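You operate a simulated robot arm through the tools that you are given. There is no shell and no other tool. Be economical: measure what you need, move in short steps, check, and stop when the job is done.

You are at the controls of a simulated robot arm. One attempt, no reset.

Task
Take the black pot and leave it on top of the purple gear.

It is judged by the outcome, as a careful person would: the job done as asked, and still so three seconds after it is handed in. It fails if anything else is knocked over, pushed out of place, dropped, spilled or broken.

Robot
A 6-joint arm with a two-finger parallel gripper, fixed in place. Base frame: the origin is at the foot of the arm, x ahead of it, y to its left, z up; the work surface is at about z = 0. Units: m, rad, N and s.
With the tool pointing down near the work surface it reaches from about 0.16 to 0.42 m from the base axis. Its first joint turns from -1.152 to 1.152 rad. Payload 1.57 kg.
The TCP is the grasp point between the finger pads, 0.03 m short of the fingertips. In the tool frame z runs along the fingers and y along their closing line. Largest opening 0.08 m; finger width 0.017, thickness 0.012; the body of the gripper, 0.04 by 0.082 m, starts 0.08 m behind the TCP.
Orientation is that of the tool frame in the base frame, as a unit quaternion [x, y, z, w]. With the fingers straight down and closing along the base's y, the tool's x points along the base's -x, its y along +y and its z along -z.

Tools
- The arm moves only by the tool apply_moves. Its argument "steps" is a list of rows, each an object of numbers (a shift or turn left out is 0, a gripper value left out holds the last): "tx", "ty", "tz": the shift along the tool's x, y, z in m; "ax", "ay", "az": the turn, a rotation vector about the tool's x, y, z in rad; "hand": the finger opening in m, from 0 to 0.08. In form: [{"tx": .., "ty": .., "tz": .., "ax": .., "ay": .., "az": .., "hand": ..}, ...]. A call has 1 to 10 rows; each row is the pose to reach, as a shift and turn from the pose commanded when the call began, along the tool's axes at that moment. Each row takes 0.2 s and may step no farther than 0.05 m and 0.15 rad from the row before; otherwise, or with a gripper value out of range, the whole call is refused. Where a pose cannot be reached the arm comes as near as it can. A force on the tool above 40 N (or 10 N above the force at the start of the call, whichever is more), or a blocked arm, ends the call early, and 0.2 s more pass. Each finger travels about 0.153 m/s and halts on what it meets, pressing with about 32 N; the grip force reading is that of the motor and also rises with nothing between the fingers. The clock runs only during rows and for 0.2 s after the last one: add rows that repeat a pose to give the fingers time. It gives the time, the measured TCP pose, the force on the tool (base axes), the opening and the grip force at its end, in the units of the frame above (readings bear some noise).
- Cameras (640 x 400 px; columns grow to the right, rows downward): "scene" is fixed at [0.0405, -0.3259, 0.415]; the picture's right is [0.89, -0.46, 0.00], its down [-0.30, -0.58, -0.75] and it looks along [0.35, 0.67, -0.66] (base axes); focal length 216 px, centre (320, 200). "wrist" rides on the gripper at [-0.032, 0, -0.078] in the tool frame; the picture's right is [0.00, -1.00, 0.00], its down [0.97, 0.00, -0.24] and it looks along [0.24, 0.00, 0.97] (tool axes); focal length 218 px, centre (320, 200). There is no depth. A picture from a camera that has moved, and an enlarged one, comes with that camera's place and axes in the base frame and with its lens.
- camera(camera): a new picture of that camera. No time passes.
- inspect(camera, box): a new picture of the part [left, top, right, bottom] of that camera's present view, enlarged. No time passes.
- job_done(): hands the job in; it is judged then, once.

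Go step by step. Nothing tells you positions but the pictures and the camera data: compare them with the known pose of the tool, close in by small moves and look again before you grip or let go. The budget is 90 turns and 42 pictures, counting those below and the enlarged ones. Unless the task says otherwise, let go and move clear before handing in, and close with one line.

The tools are called after "Request:" as name(argument=value, ...) on one line, values as JSON. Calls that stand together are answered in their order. apply_moves: Moves the arm, as the interface text tells. Its arguments: {"type":"object","properties":{"steps":{"type":"array","items":{"type":"object","properties":{"tx":{"type":"number"},"ty":{"type":"number"},"tz":{"type":"number"},"ax":{"type":"number"},"ay":{"type":"number"},"az":{"type":"number"},"hand":{"type":"number"}}}}},"required":["steps"]} The other tools are called the same way: camera (camera) takes a picture; inspect (camera, box) takes an enlarged picture of a part of a camera's view; job_done () hands the job in.

At the start:

```text
time: 0.0
eef_pos: [0.2601, 0.0162, 0.2394]
tool_rot: [0.0, 1.0, -0.001, -0.001]
ft_force: [0.3, 0.2, 0.3]
gripper_width: 0.0801
finger_force: 0.0
```

scene: 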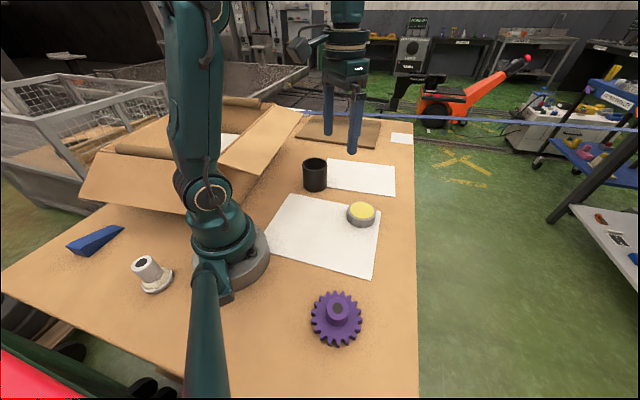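
wrist: 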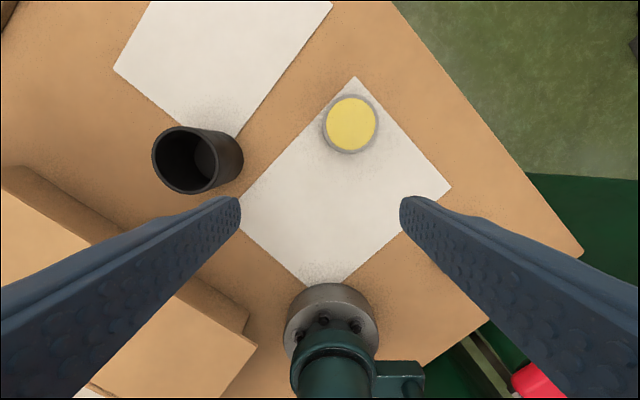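

I see the black pot near (0.28, 0.165) and the purple gear, which has a raised hub, near (0.14, -0.20). I'll look closer at both before moving.

Request:
inspect(camera="scene", box=[260, 130, 420, 230])

Request:
inspect(camera="scene", box=[272, 270, 400, 350])

Request:
inspect(camera="wrist", box=[100, 90, 292, 210])

```text
4.00 times, centred on (340, 180) of scene
camera zoom: at [0.0405, -0.3259, 0.415], right [0.89, -0.46, 0.0], down [-0.3, -0.58, -0.75], along [0.35, 0.67, -0.66], focal length 864 px, centre (240, 280)
```

zoom: 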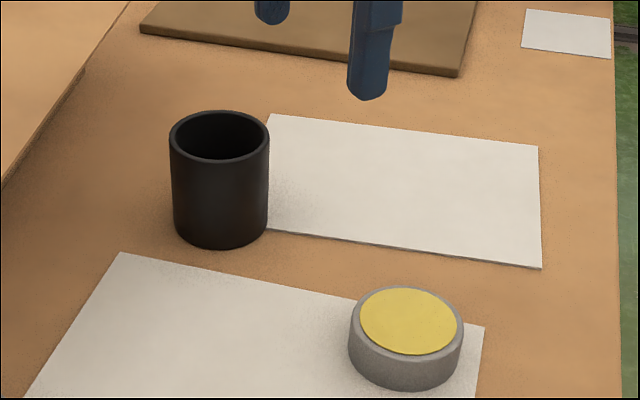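

```text
5.00 times, centred on (336, 310) of scene
camera zoom: at [0.0405, -0.3259, 0.415], right [0.89, -0.46, 0.0], down [-0.3, -0.58, -0.75], along [0.35, 0.67, -0.66], focal length 1080 px, centre (240, -350)
```

zoom: 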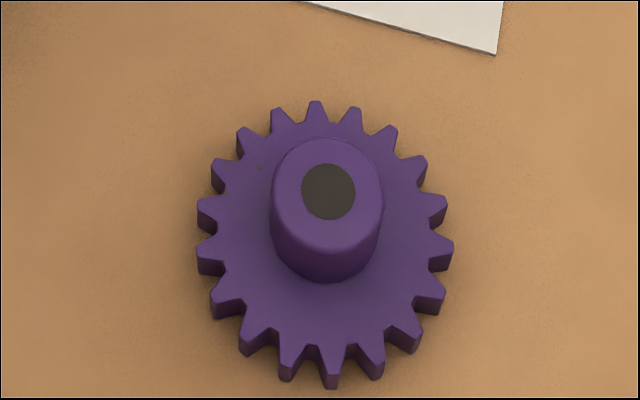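

```text
3.33 times, centred on (196, 150) of wrist
camera zoom: at [0.2928, 0.0164, 0.3185], right [0.0, -1.0, 0.0], down [-0.97, 0.0, 0.24], along [-0.24, 0.0, -0.97], focal length 728 px, centre (733, 367)
```

zoom: 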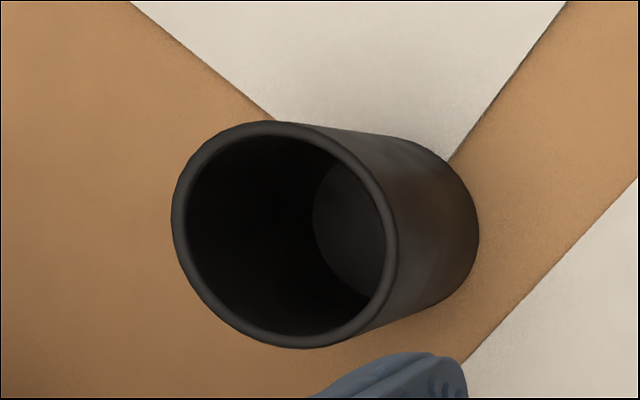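

The pot's rim centre comes out at about (0.278, 0.161, 0.081) with a diameter of about 0.073. That is tight for an outside grip, so I'll take its -y wall with one finger inside. I'm moving above that wall first.

Request:
apply_moves(steps=[{"tx": -0.006, "ty": 0.037, "tz": 0.01, "hand": 0.06}, {"tx": -0.012, "ty": 0.074, "tz": 0.02}, {"tx": -0.0176, "ty": 0.1103, "tz": 0.04}, {"tx": -0.0176, "ty": 0.1103, "tz": 0.06}, {"tx": -0.0176, "ty": 0.1103, "tz": 0.06}])

Request:
camera(camera="wrist")

Request:
camera(camera="scene")

```text
time: 1.2
eef_pos: [0.2789, 0.1297, 0.178]
tool_rot: [0.0, 1.0, -0.001, -0.001]
ft_force: [-0.5, -0.4, -0.3]
gripper_width: 0.0604
finger_force: 0.1
```

```text
36 pictures are left
camera wrist: at [0.3103, 0.1291, 0.2569], right [0.0, -1.0, 0.0], down [-0.97, 0.0, 0.24], along [-0.24, 0.0, -0.97], focal length 218 px, centre (320, 200)
```

wrist: 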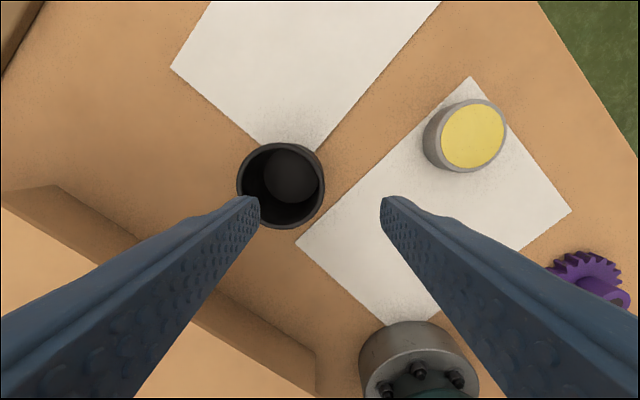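

```text
35 pictures are left
```

scene: 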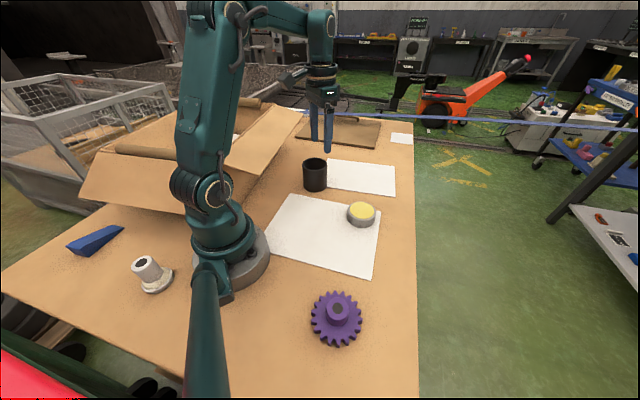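

The rim centre is confirmed at (0.2785, 0.161). I'm descending so the wall sits between the fingers.

Request:
apply_moves(steps=[{"tz": 0.03}, {"tz": 0.05}, {"tz": 0.065}, {"tz": 0.08}, {"tz": 0.095}, {"tz": 0.108}, {"tz": 0.115}, {"tz": 0.115}])

Request:
camera(camera="wrist")

Request:
inspect(camera="scene", box=[260, 100, 420, 200])

```text
time: 3.0
eef_pos: [0.2778, 0.1289, 0.0648]
tool_rot: [-0.001, 1.0, 0.0, 0.0]
ft_force: [-0.2, -0.1, -0.3]
gripper_width: 0.06
finger_force: 0.0
```

```text
34 pictures are left
camera wrist: at [0.3102, 0.1277, 0.1433], right [0.0, -1.0, 0.0], down [-0.97, 0.0, 0.24], along [-0.24, 0.0, -0.97], focal length 218 px, centre (320, 200)
```

wrist: 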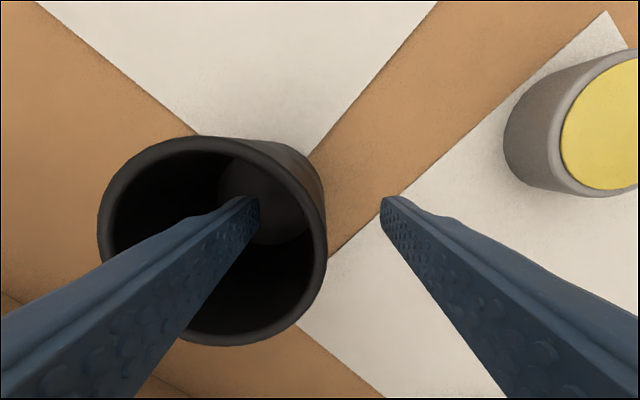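

```text
4.00 times, centred on (340, 150) of scene
camera zoom: at [0.0405, -0.3259, 0.415], right [0.89, -0.46, 0.0], down [-0.3, -0.58, -0.75], along [0.35, 0.67, -0.66], focal length 864 px, centre (240, 400)
```

zoom: 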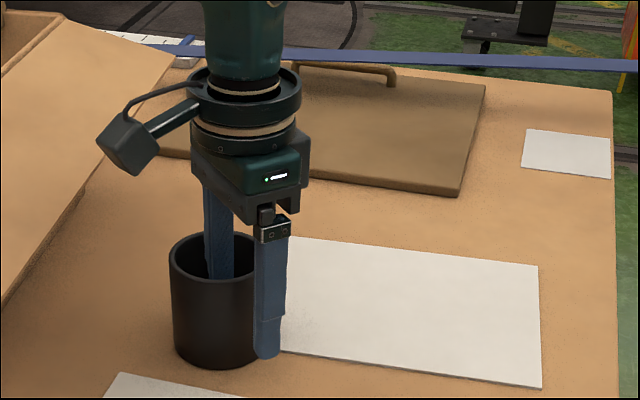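

One finger is inside and one outside, with the wall near the centre of the opening. Closing now.

Request:
apply_moves(steps=[{"hand": 0.03}, {"hand": 0.015}, {"hand": 0.0}, {"hand": 0.0}, {"hand": 0.0}])

Request:
camera(camera="wrist")

```text
time: 4.2
eef_pos: [0.2774, 0.1282, 0.0645]
tool_rot: [0.0, 1.0, 0.0, 0.0]
ft_force: [-0.4, 0.0, -0.5]
gripper_width: 0.0052
finger_force: 25.0
```

```text
32 pictures are left
camera wrist: at [0.3102, 0.1277, 0.1435], right [0.0, -1.0, 0.0], down [-0.97, 0.0, 0.24], along [-0.24, 0.0, -0.97], focal length 218 px, centre (320, 200)
```

wrist: 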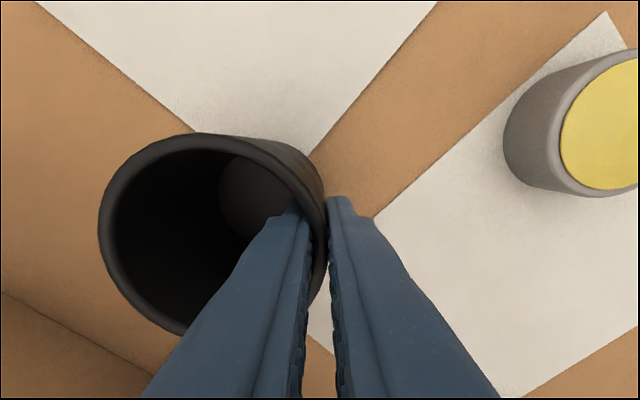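

The wall is gripped, about 5 mm thick. I'll lift it straight up and check.

Request:
apply_moves(steps=[{"tz": -0.01}, {"tz": -0.03}, {"tz": -0.06}, {"tz": -0.09}, {"tz": -0.12}, {"tz": -0.14}, {"tz": -0.14}])

Request:
inspect(camera="scene", box=[240, 60, 432, 180])

Request:
camera(camera="wrist")

```text
time: 5.8
eef_pos: [0.2764, 0.1275, 0.2059]
tool_rot: [0.0, 1.0, -0.001, 0.0]
ft_force: [0.3, -0.4, 0.2]
gripper_width: 0.0054
finger_force: 25.8
```

```text
3.33 times, centred on (336, 120) of scene
camera zoom: at [0.0405, -0.3259, 0.415], right [0.89, -0.46, 0.0], down [-0.3, -0.58, -0.75], along [0.35, 0.67, -0.66], focal length 720 px, centre (267, 467)
```

zoom: 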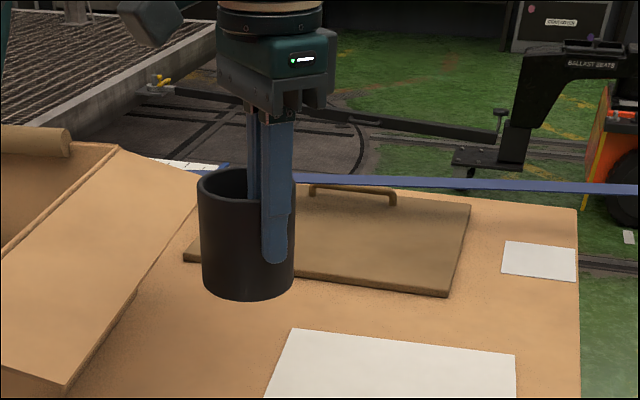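

```text
30 pictures are left
camera wrist: at [0.3087, 0.1261, 0.2849], right [0.0, -1.0, 0.0], down [-0.97, 0.0, 0.24], along [-0.24, 0.0, -0.97], focal length 218 px, centre (320, 200)
```

wrist: 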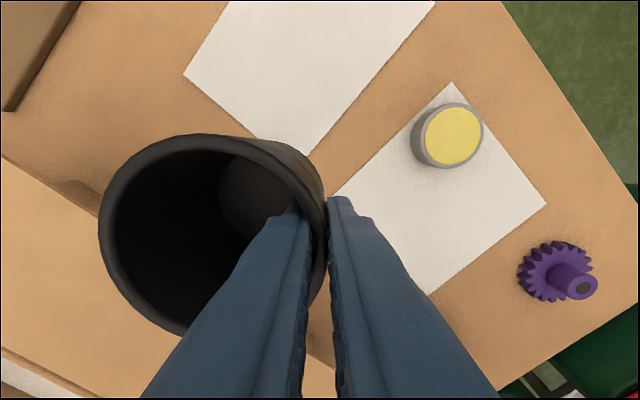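

The lift was clean and the pot is level. I'm carrying it toward the gear along an arc away from the base.

Request:
apply_moves(steps=[{"tx": 0.004, "ty": -0.035}, {"tx": 0.008, "ty": -0.075}, {"tx": 0.012, "ty": -0.115}, {"tx": 0.018, "ty": -0.155}, {"tx": 0.036, "ty": -0.188}, {"tx": 0.055, "ty": -0.22}, {"tx": 0.068, "ty": -0.24}, {"tx": 0.068, "ty": -0.24}])

Request:
camera(camera="wrist")

Request:
camera(camera="scene")

```text
time: 7.6
eef_pos: [0.2077, -0.1136, 0.2045]
tool_rot: [0.0, 1.0, 0.0, 0.0]
ft_force: [-0.7, 0.5, -1.0]
gripper_width: 0.005
finger_force: 25.6
```

```text
29 pictures are left
camera wrist: at [0.241, -0.1147, 0.2829], right [0.0, -1.0, 0.0], down [-0.97, 0.0, 0.24], along [-0.24, 0.0, -0.97], focal length 218 px, centre (320, 200)
```

wrist: 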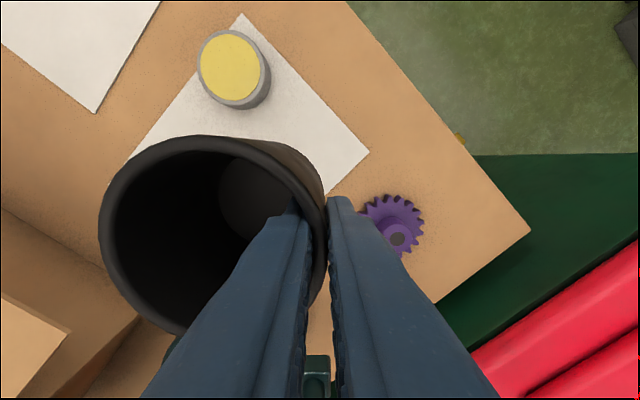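

```text
28 pictures are left
```

scene: 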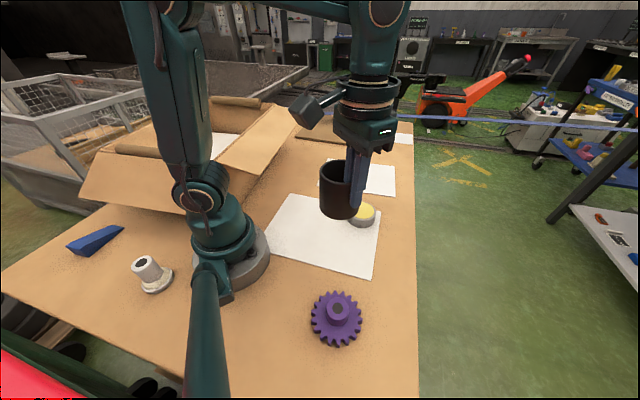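

The three sightings agree on the hub top centre at about (0.136, -0.205, 0.045). I'm moving the pot above it and will compare in the pictures.

Request:
apply_moves(steps=[{"tx": 0.015, "ty": -0.03}, {"tx": 0.035, "ty": -0.065}, {"tx": 0.055, "ty": -0.098}, {"tx": 0.066, "ty": -0.116}, {"tx": 0.0722, "ty": -0.125}, {"tx": 0.0722, "ty": -0.125}])

Request:
camera(camera="wrist")

Request:
camera(camera="scene")

```text
time: 9.0
eef_pos: [0.1354, -0.237, 0.2057]
tool_rot: [0.0, 1.0, 0.0, 0.0]
ft_force: [0.6, -0.8, -0.8]
gripper_width: 0.0051
finger_force: 25.3
```

```text
27 pictures are left
camera wrist: at [0.1685, -0.2384, 0.2831], right [0.0, -1.0, 0.0], down [-0.97, 0.0, 0.24], along [-0.24, 0.0, -0.97], focal length 218 px, centre (320, 200)
```

wrist: 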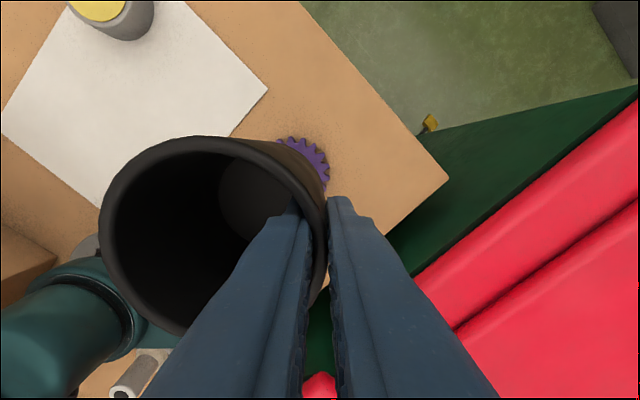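

```text
26 pictures are left
```

scene: 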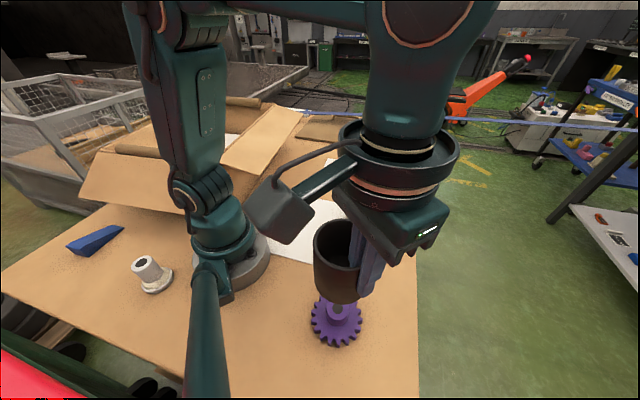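

The pot hangs over the gear and looks nearly aligned. I'll lower it partway and then check against the scene camera.

Request:
apply_moves(steps=[{"tz": 0.02}, {"tz": 0.04}, {"tz": 0.06}, {"tz": 0.075}, {"tz": 0.075}])

Request:
inspect(camera="scene", box=[256, 240, 416, 340])

Request:
camera(camera="wrist")

```text
time: 10.2
eef_pos: [0.1364, -0.2368, 0.131]
tool_rot: [0.0, 1.0, 0.0, 0.0]
ft_force: [0.1, -0.3, -1.5]
gripper_width: 0.0052
finger_force: 25.5
```

```text
4.00 times, centred on (336, 290) of scene
camera zoom: at [0.0405, -0.3259, 0.415], right [0.89, -0.46, 0.0], down [-0.3, -0.58, -0.75], along [0.35, 0.67, -0.66], focal length 864 px, centre (256, -160)
```

zoom: 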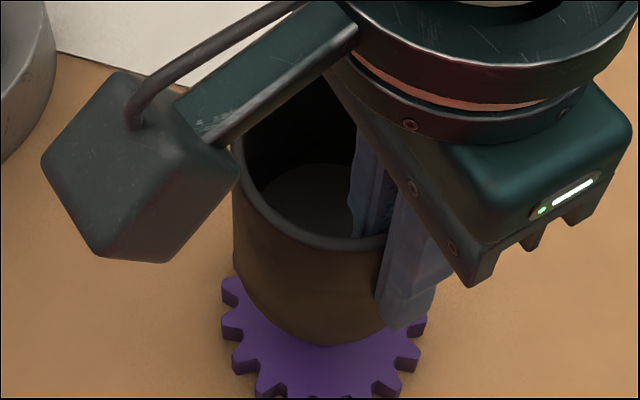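

```text
24 pictures are left
camera wrist: at [0.1686, -0.2374, 0.2087], right [0.0, -1.0, 0.0], down [-0.97, 0.0, 0.24], along [-0.24, 0.0, -0.97], focal length 218 px, centre (320, 200)
```

wrist: 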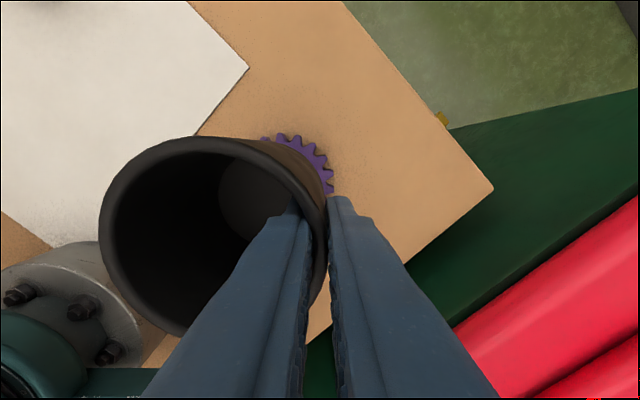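

The pot's base and the hub line up to within a couple of millimetres. I'm lowering toward the expected contact at TCP z of about 0.11.

Request:
apply_moves(steps=[{"tz": 0.006, "ty": -0.001}, {"tz": 0.012, "ty": -0.001}, {"tz": 0.017, "ty": -0.001}, {"tz": 0.017, "ty": -0.001}])

Request:
inspect(camera="scene", box=[256, 260, 416, 360])

```text
time: 11.2
eef_pos: [0.1382, -0.2387, 0.113]
tool_rot: [0.0, 1.0, 0.001, 0.0]
ft_force: [0.4, 0.2, -0.8]
gripper_width: 0.0048
finger_force: 25.5
```

```text
4.00 times, centred on (336, 310) of scene
camera zoom: at [0.0405, -0.3259, 0.415], right [0.89, -0.46, 0.0], down [-0.3, -0.58, -0.75], along [0.35, 0.67, -0.66], focal length 864 px, centre (256, -240)
```

zoom: 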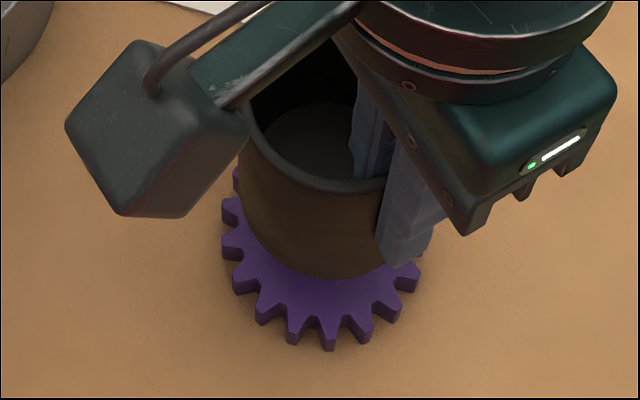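

No contact yet. I'll nudge it 3 mm in -x to centre it and keep lowering in fine steps.

Request:
apply_moves(steps=[{"tx": 0.003, "tz": 0.001}, {"tx": 0.003, "tz": 0.002}, {"tx": 0.003, "tz": 0.003}, {"tx": 0.003, "tz": 0.003}])

```text
time: 12.2
eef_pos: [0.1355, -0.2365, 0.111]
tool_rot: [0.0, 1.0, 0.0, 0.0]
ft_force: [0.1, -0.7, -1.4]
gripper_width: 0.0052
finger_force: 25.4
```

Request:
apply_moves(steps=[{"tz": 0.001}, {"tz": 0.002}, {"tz": 0.002}])

```text
time: 13.0
eef_pos: [0.1335, -0.2377, 0.1086]
tool_rot: [0.001, 1.0, 0.0, 0.0]
ft_force: [0.1, 0.4, 4.6]
gripper_width: 0.0051
finger_force: 25.9
```

The upward force has risen to 4.6 N, so contact seems to be starting. One more millimetre to confirm.

Request:
apply_moves(steps=[{"tz": 0.0007}, {"tz": 0.0007}])

Request:
inspect(camera="scene", box=[256, 260, 416, 360])

Request:
camera(camera="wrist")

```text
time: 13.6
eef_pos: [0.1344, -0.2387, 0.1087]
tool_rot: [0.001, 1.0, -0.001, 0.0]
ft_force: [-3.1, 2.5, 24.2]
gripper_width: 0.005
finger_force: 25.2
```

```text
4.00 times, centred on (336, 310) of scene
camera zoom: at [0.0405, -0.3258, 0.415], right [0.89, -0.46, 0.0], down [-0.3, -0.58, -0.75], along [0.35, 0.67, -0.66], focal length 864 px, centre (256, -240)
```

zoom: 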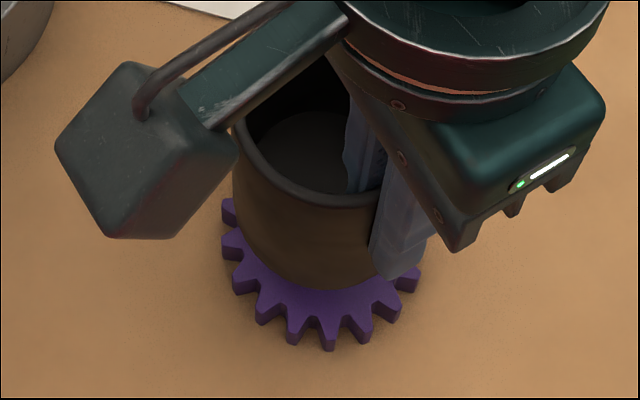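

```text
21 pictures are left
camera wrist: at [0.1674, -0.2388, 0.187], right [0.0, -1.0, 0.0], down [-0.97, 0.0, 0.24], along [-0.24, 0.0, -0.97], focal length 218 px, centre (320, 200)
```

wrist: 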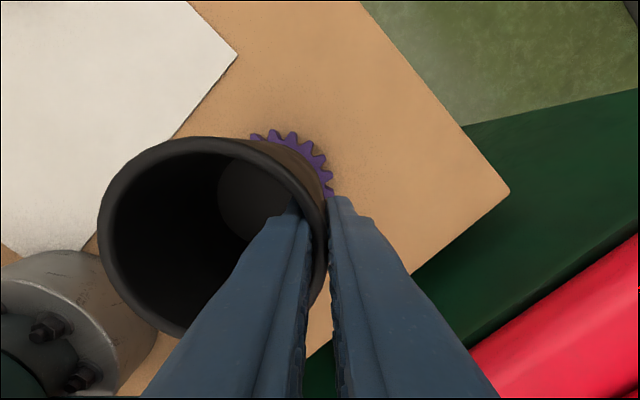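

The pot is firmly seated on the hub (24 N) and well centred. I'll ease off the push and open the fingers gradually.

Request:
apply_moves(steps=[{"tz": -0.0008}, {"tz": -0.0008}, {"tz": -0.0008, "hand": 0.012}, {"tz": -0.0008, "hand": 0.025}, {"tz": -0.0008, "hand": 0.04}, {"tz": -0.0008, "hand": 0.04}])

Request:
camera(camera="wrist")

Request:
inspect(camera="scene", box=[256, 260, 416, 360])

```text
time: 15.0
eef_pos: [0.1345, -0.2378, 0.1086]
tool_rot: [0.0, 1.0, 0.0, 0.0]
ft_force: [-0.4, -0.2, -0.3]
gripper_width: 0.0399
finger_force: 0.0
```

```text
20 pictures are left
camera wrist: at [0.1674, -0.2392, 0.1876], right [0.0, -1.0, 0.0], down [-0.97, 0.0, 0.24], along [-0.24, 0.0, -0.97], focal length 218 px, centre (320, 200)
```

wrist: 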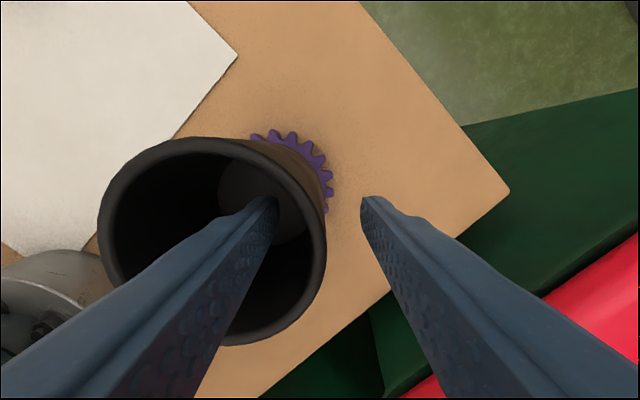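

```text
4.00 times, centred on (336, 310) of scene
camera zoom: at [0.0405, -0.3259, 0.415], right [0.89, -0.46, 0.0], down [-0.3, -0.58, -0.75], along [0.35, 0.67, -0.66], focal length 864 px, centre (256, -240)
```

zoom: 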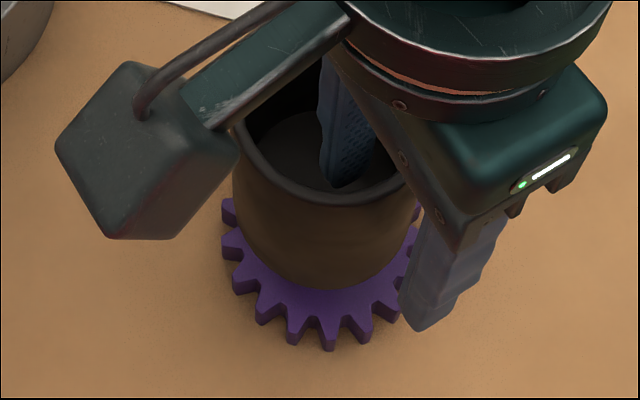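

The pot stays put and upright with both fingers clear of the wall. I'll raise the gripper straight up and away.

Request:
apply_moves(steps=[{"tz": -0.015}, {"tz": -0.035}, {"tz": -0.06}, {"tz": -0.09}, {"tz": -0.12}, {"tz": -0.12}])

Request:
apply_moves(steps=[{"tx": -0.03, "ty": 0.03}, {"tx": -0.06, "ty": 0.06}, {"tx": -0.08, "ty": 0.1}, {"tx": -0.1, "ty": 0.14}, {"tx": -0.1, "ty": 0.14}])

Request:
camera(camera="scene")

Request:
inspect(camera="scene", box=[256, 250, 416, 350])

```text
time: 16.4
eef_pos: [0.1337, -0.2391, 0.2303]
tool_rot: [-0.001, 1.0, 0.0, 0.0]
ft_force: [0.2, 0.4, -0.1]
gripper_width: 0.0401
finger_force: 0.1
```

```text
time: 17.6
eef_pos: [0.2331, -0.0964, 0.2256]
tool_rot: [0.0, 1.0, 0.0, 0.001]
ft_force: [-0.2, -0.5, -0.6]
gripper_width: 0.0401
finger_force: 0.0
```

```text
18 pictures are left
```

scene: 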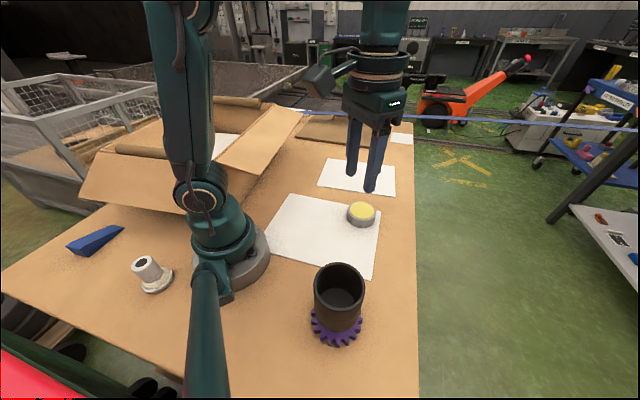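

```text
4.00 times, centred on (336, 300) of scene
camera zoom: at [0.0405, -0.3258, 0.415], right [0.89, -0.46, 0.0], down [-0.3, -0.58, -0.75], along [0.35, 0.67, -0.66], focal length 864 px, centre (256, -200)
```

zoom: 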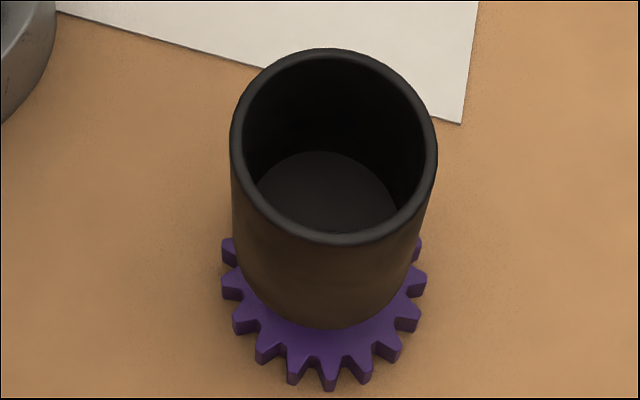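

The pot stands upright and centred on the gear, the gripper is clear, and nothing else has moved. I'm handing the job in.

Request:
job_done()

```text
The job is handed in.
```

The black pot is standing upright on top of the purple gear's hub, the gripper is clear of it, and I saw nothing else disturbed in the final picture.
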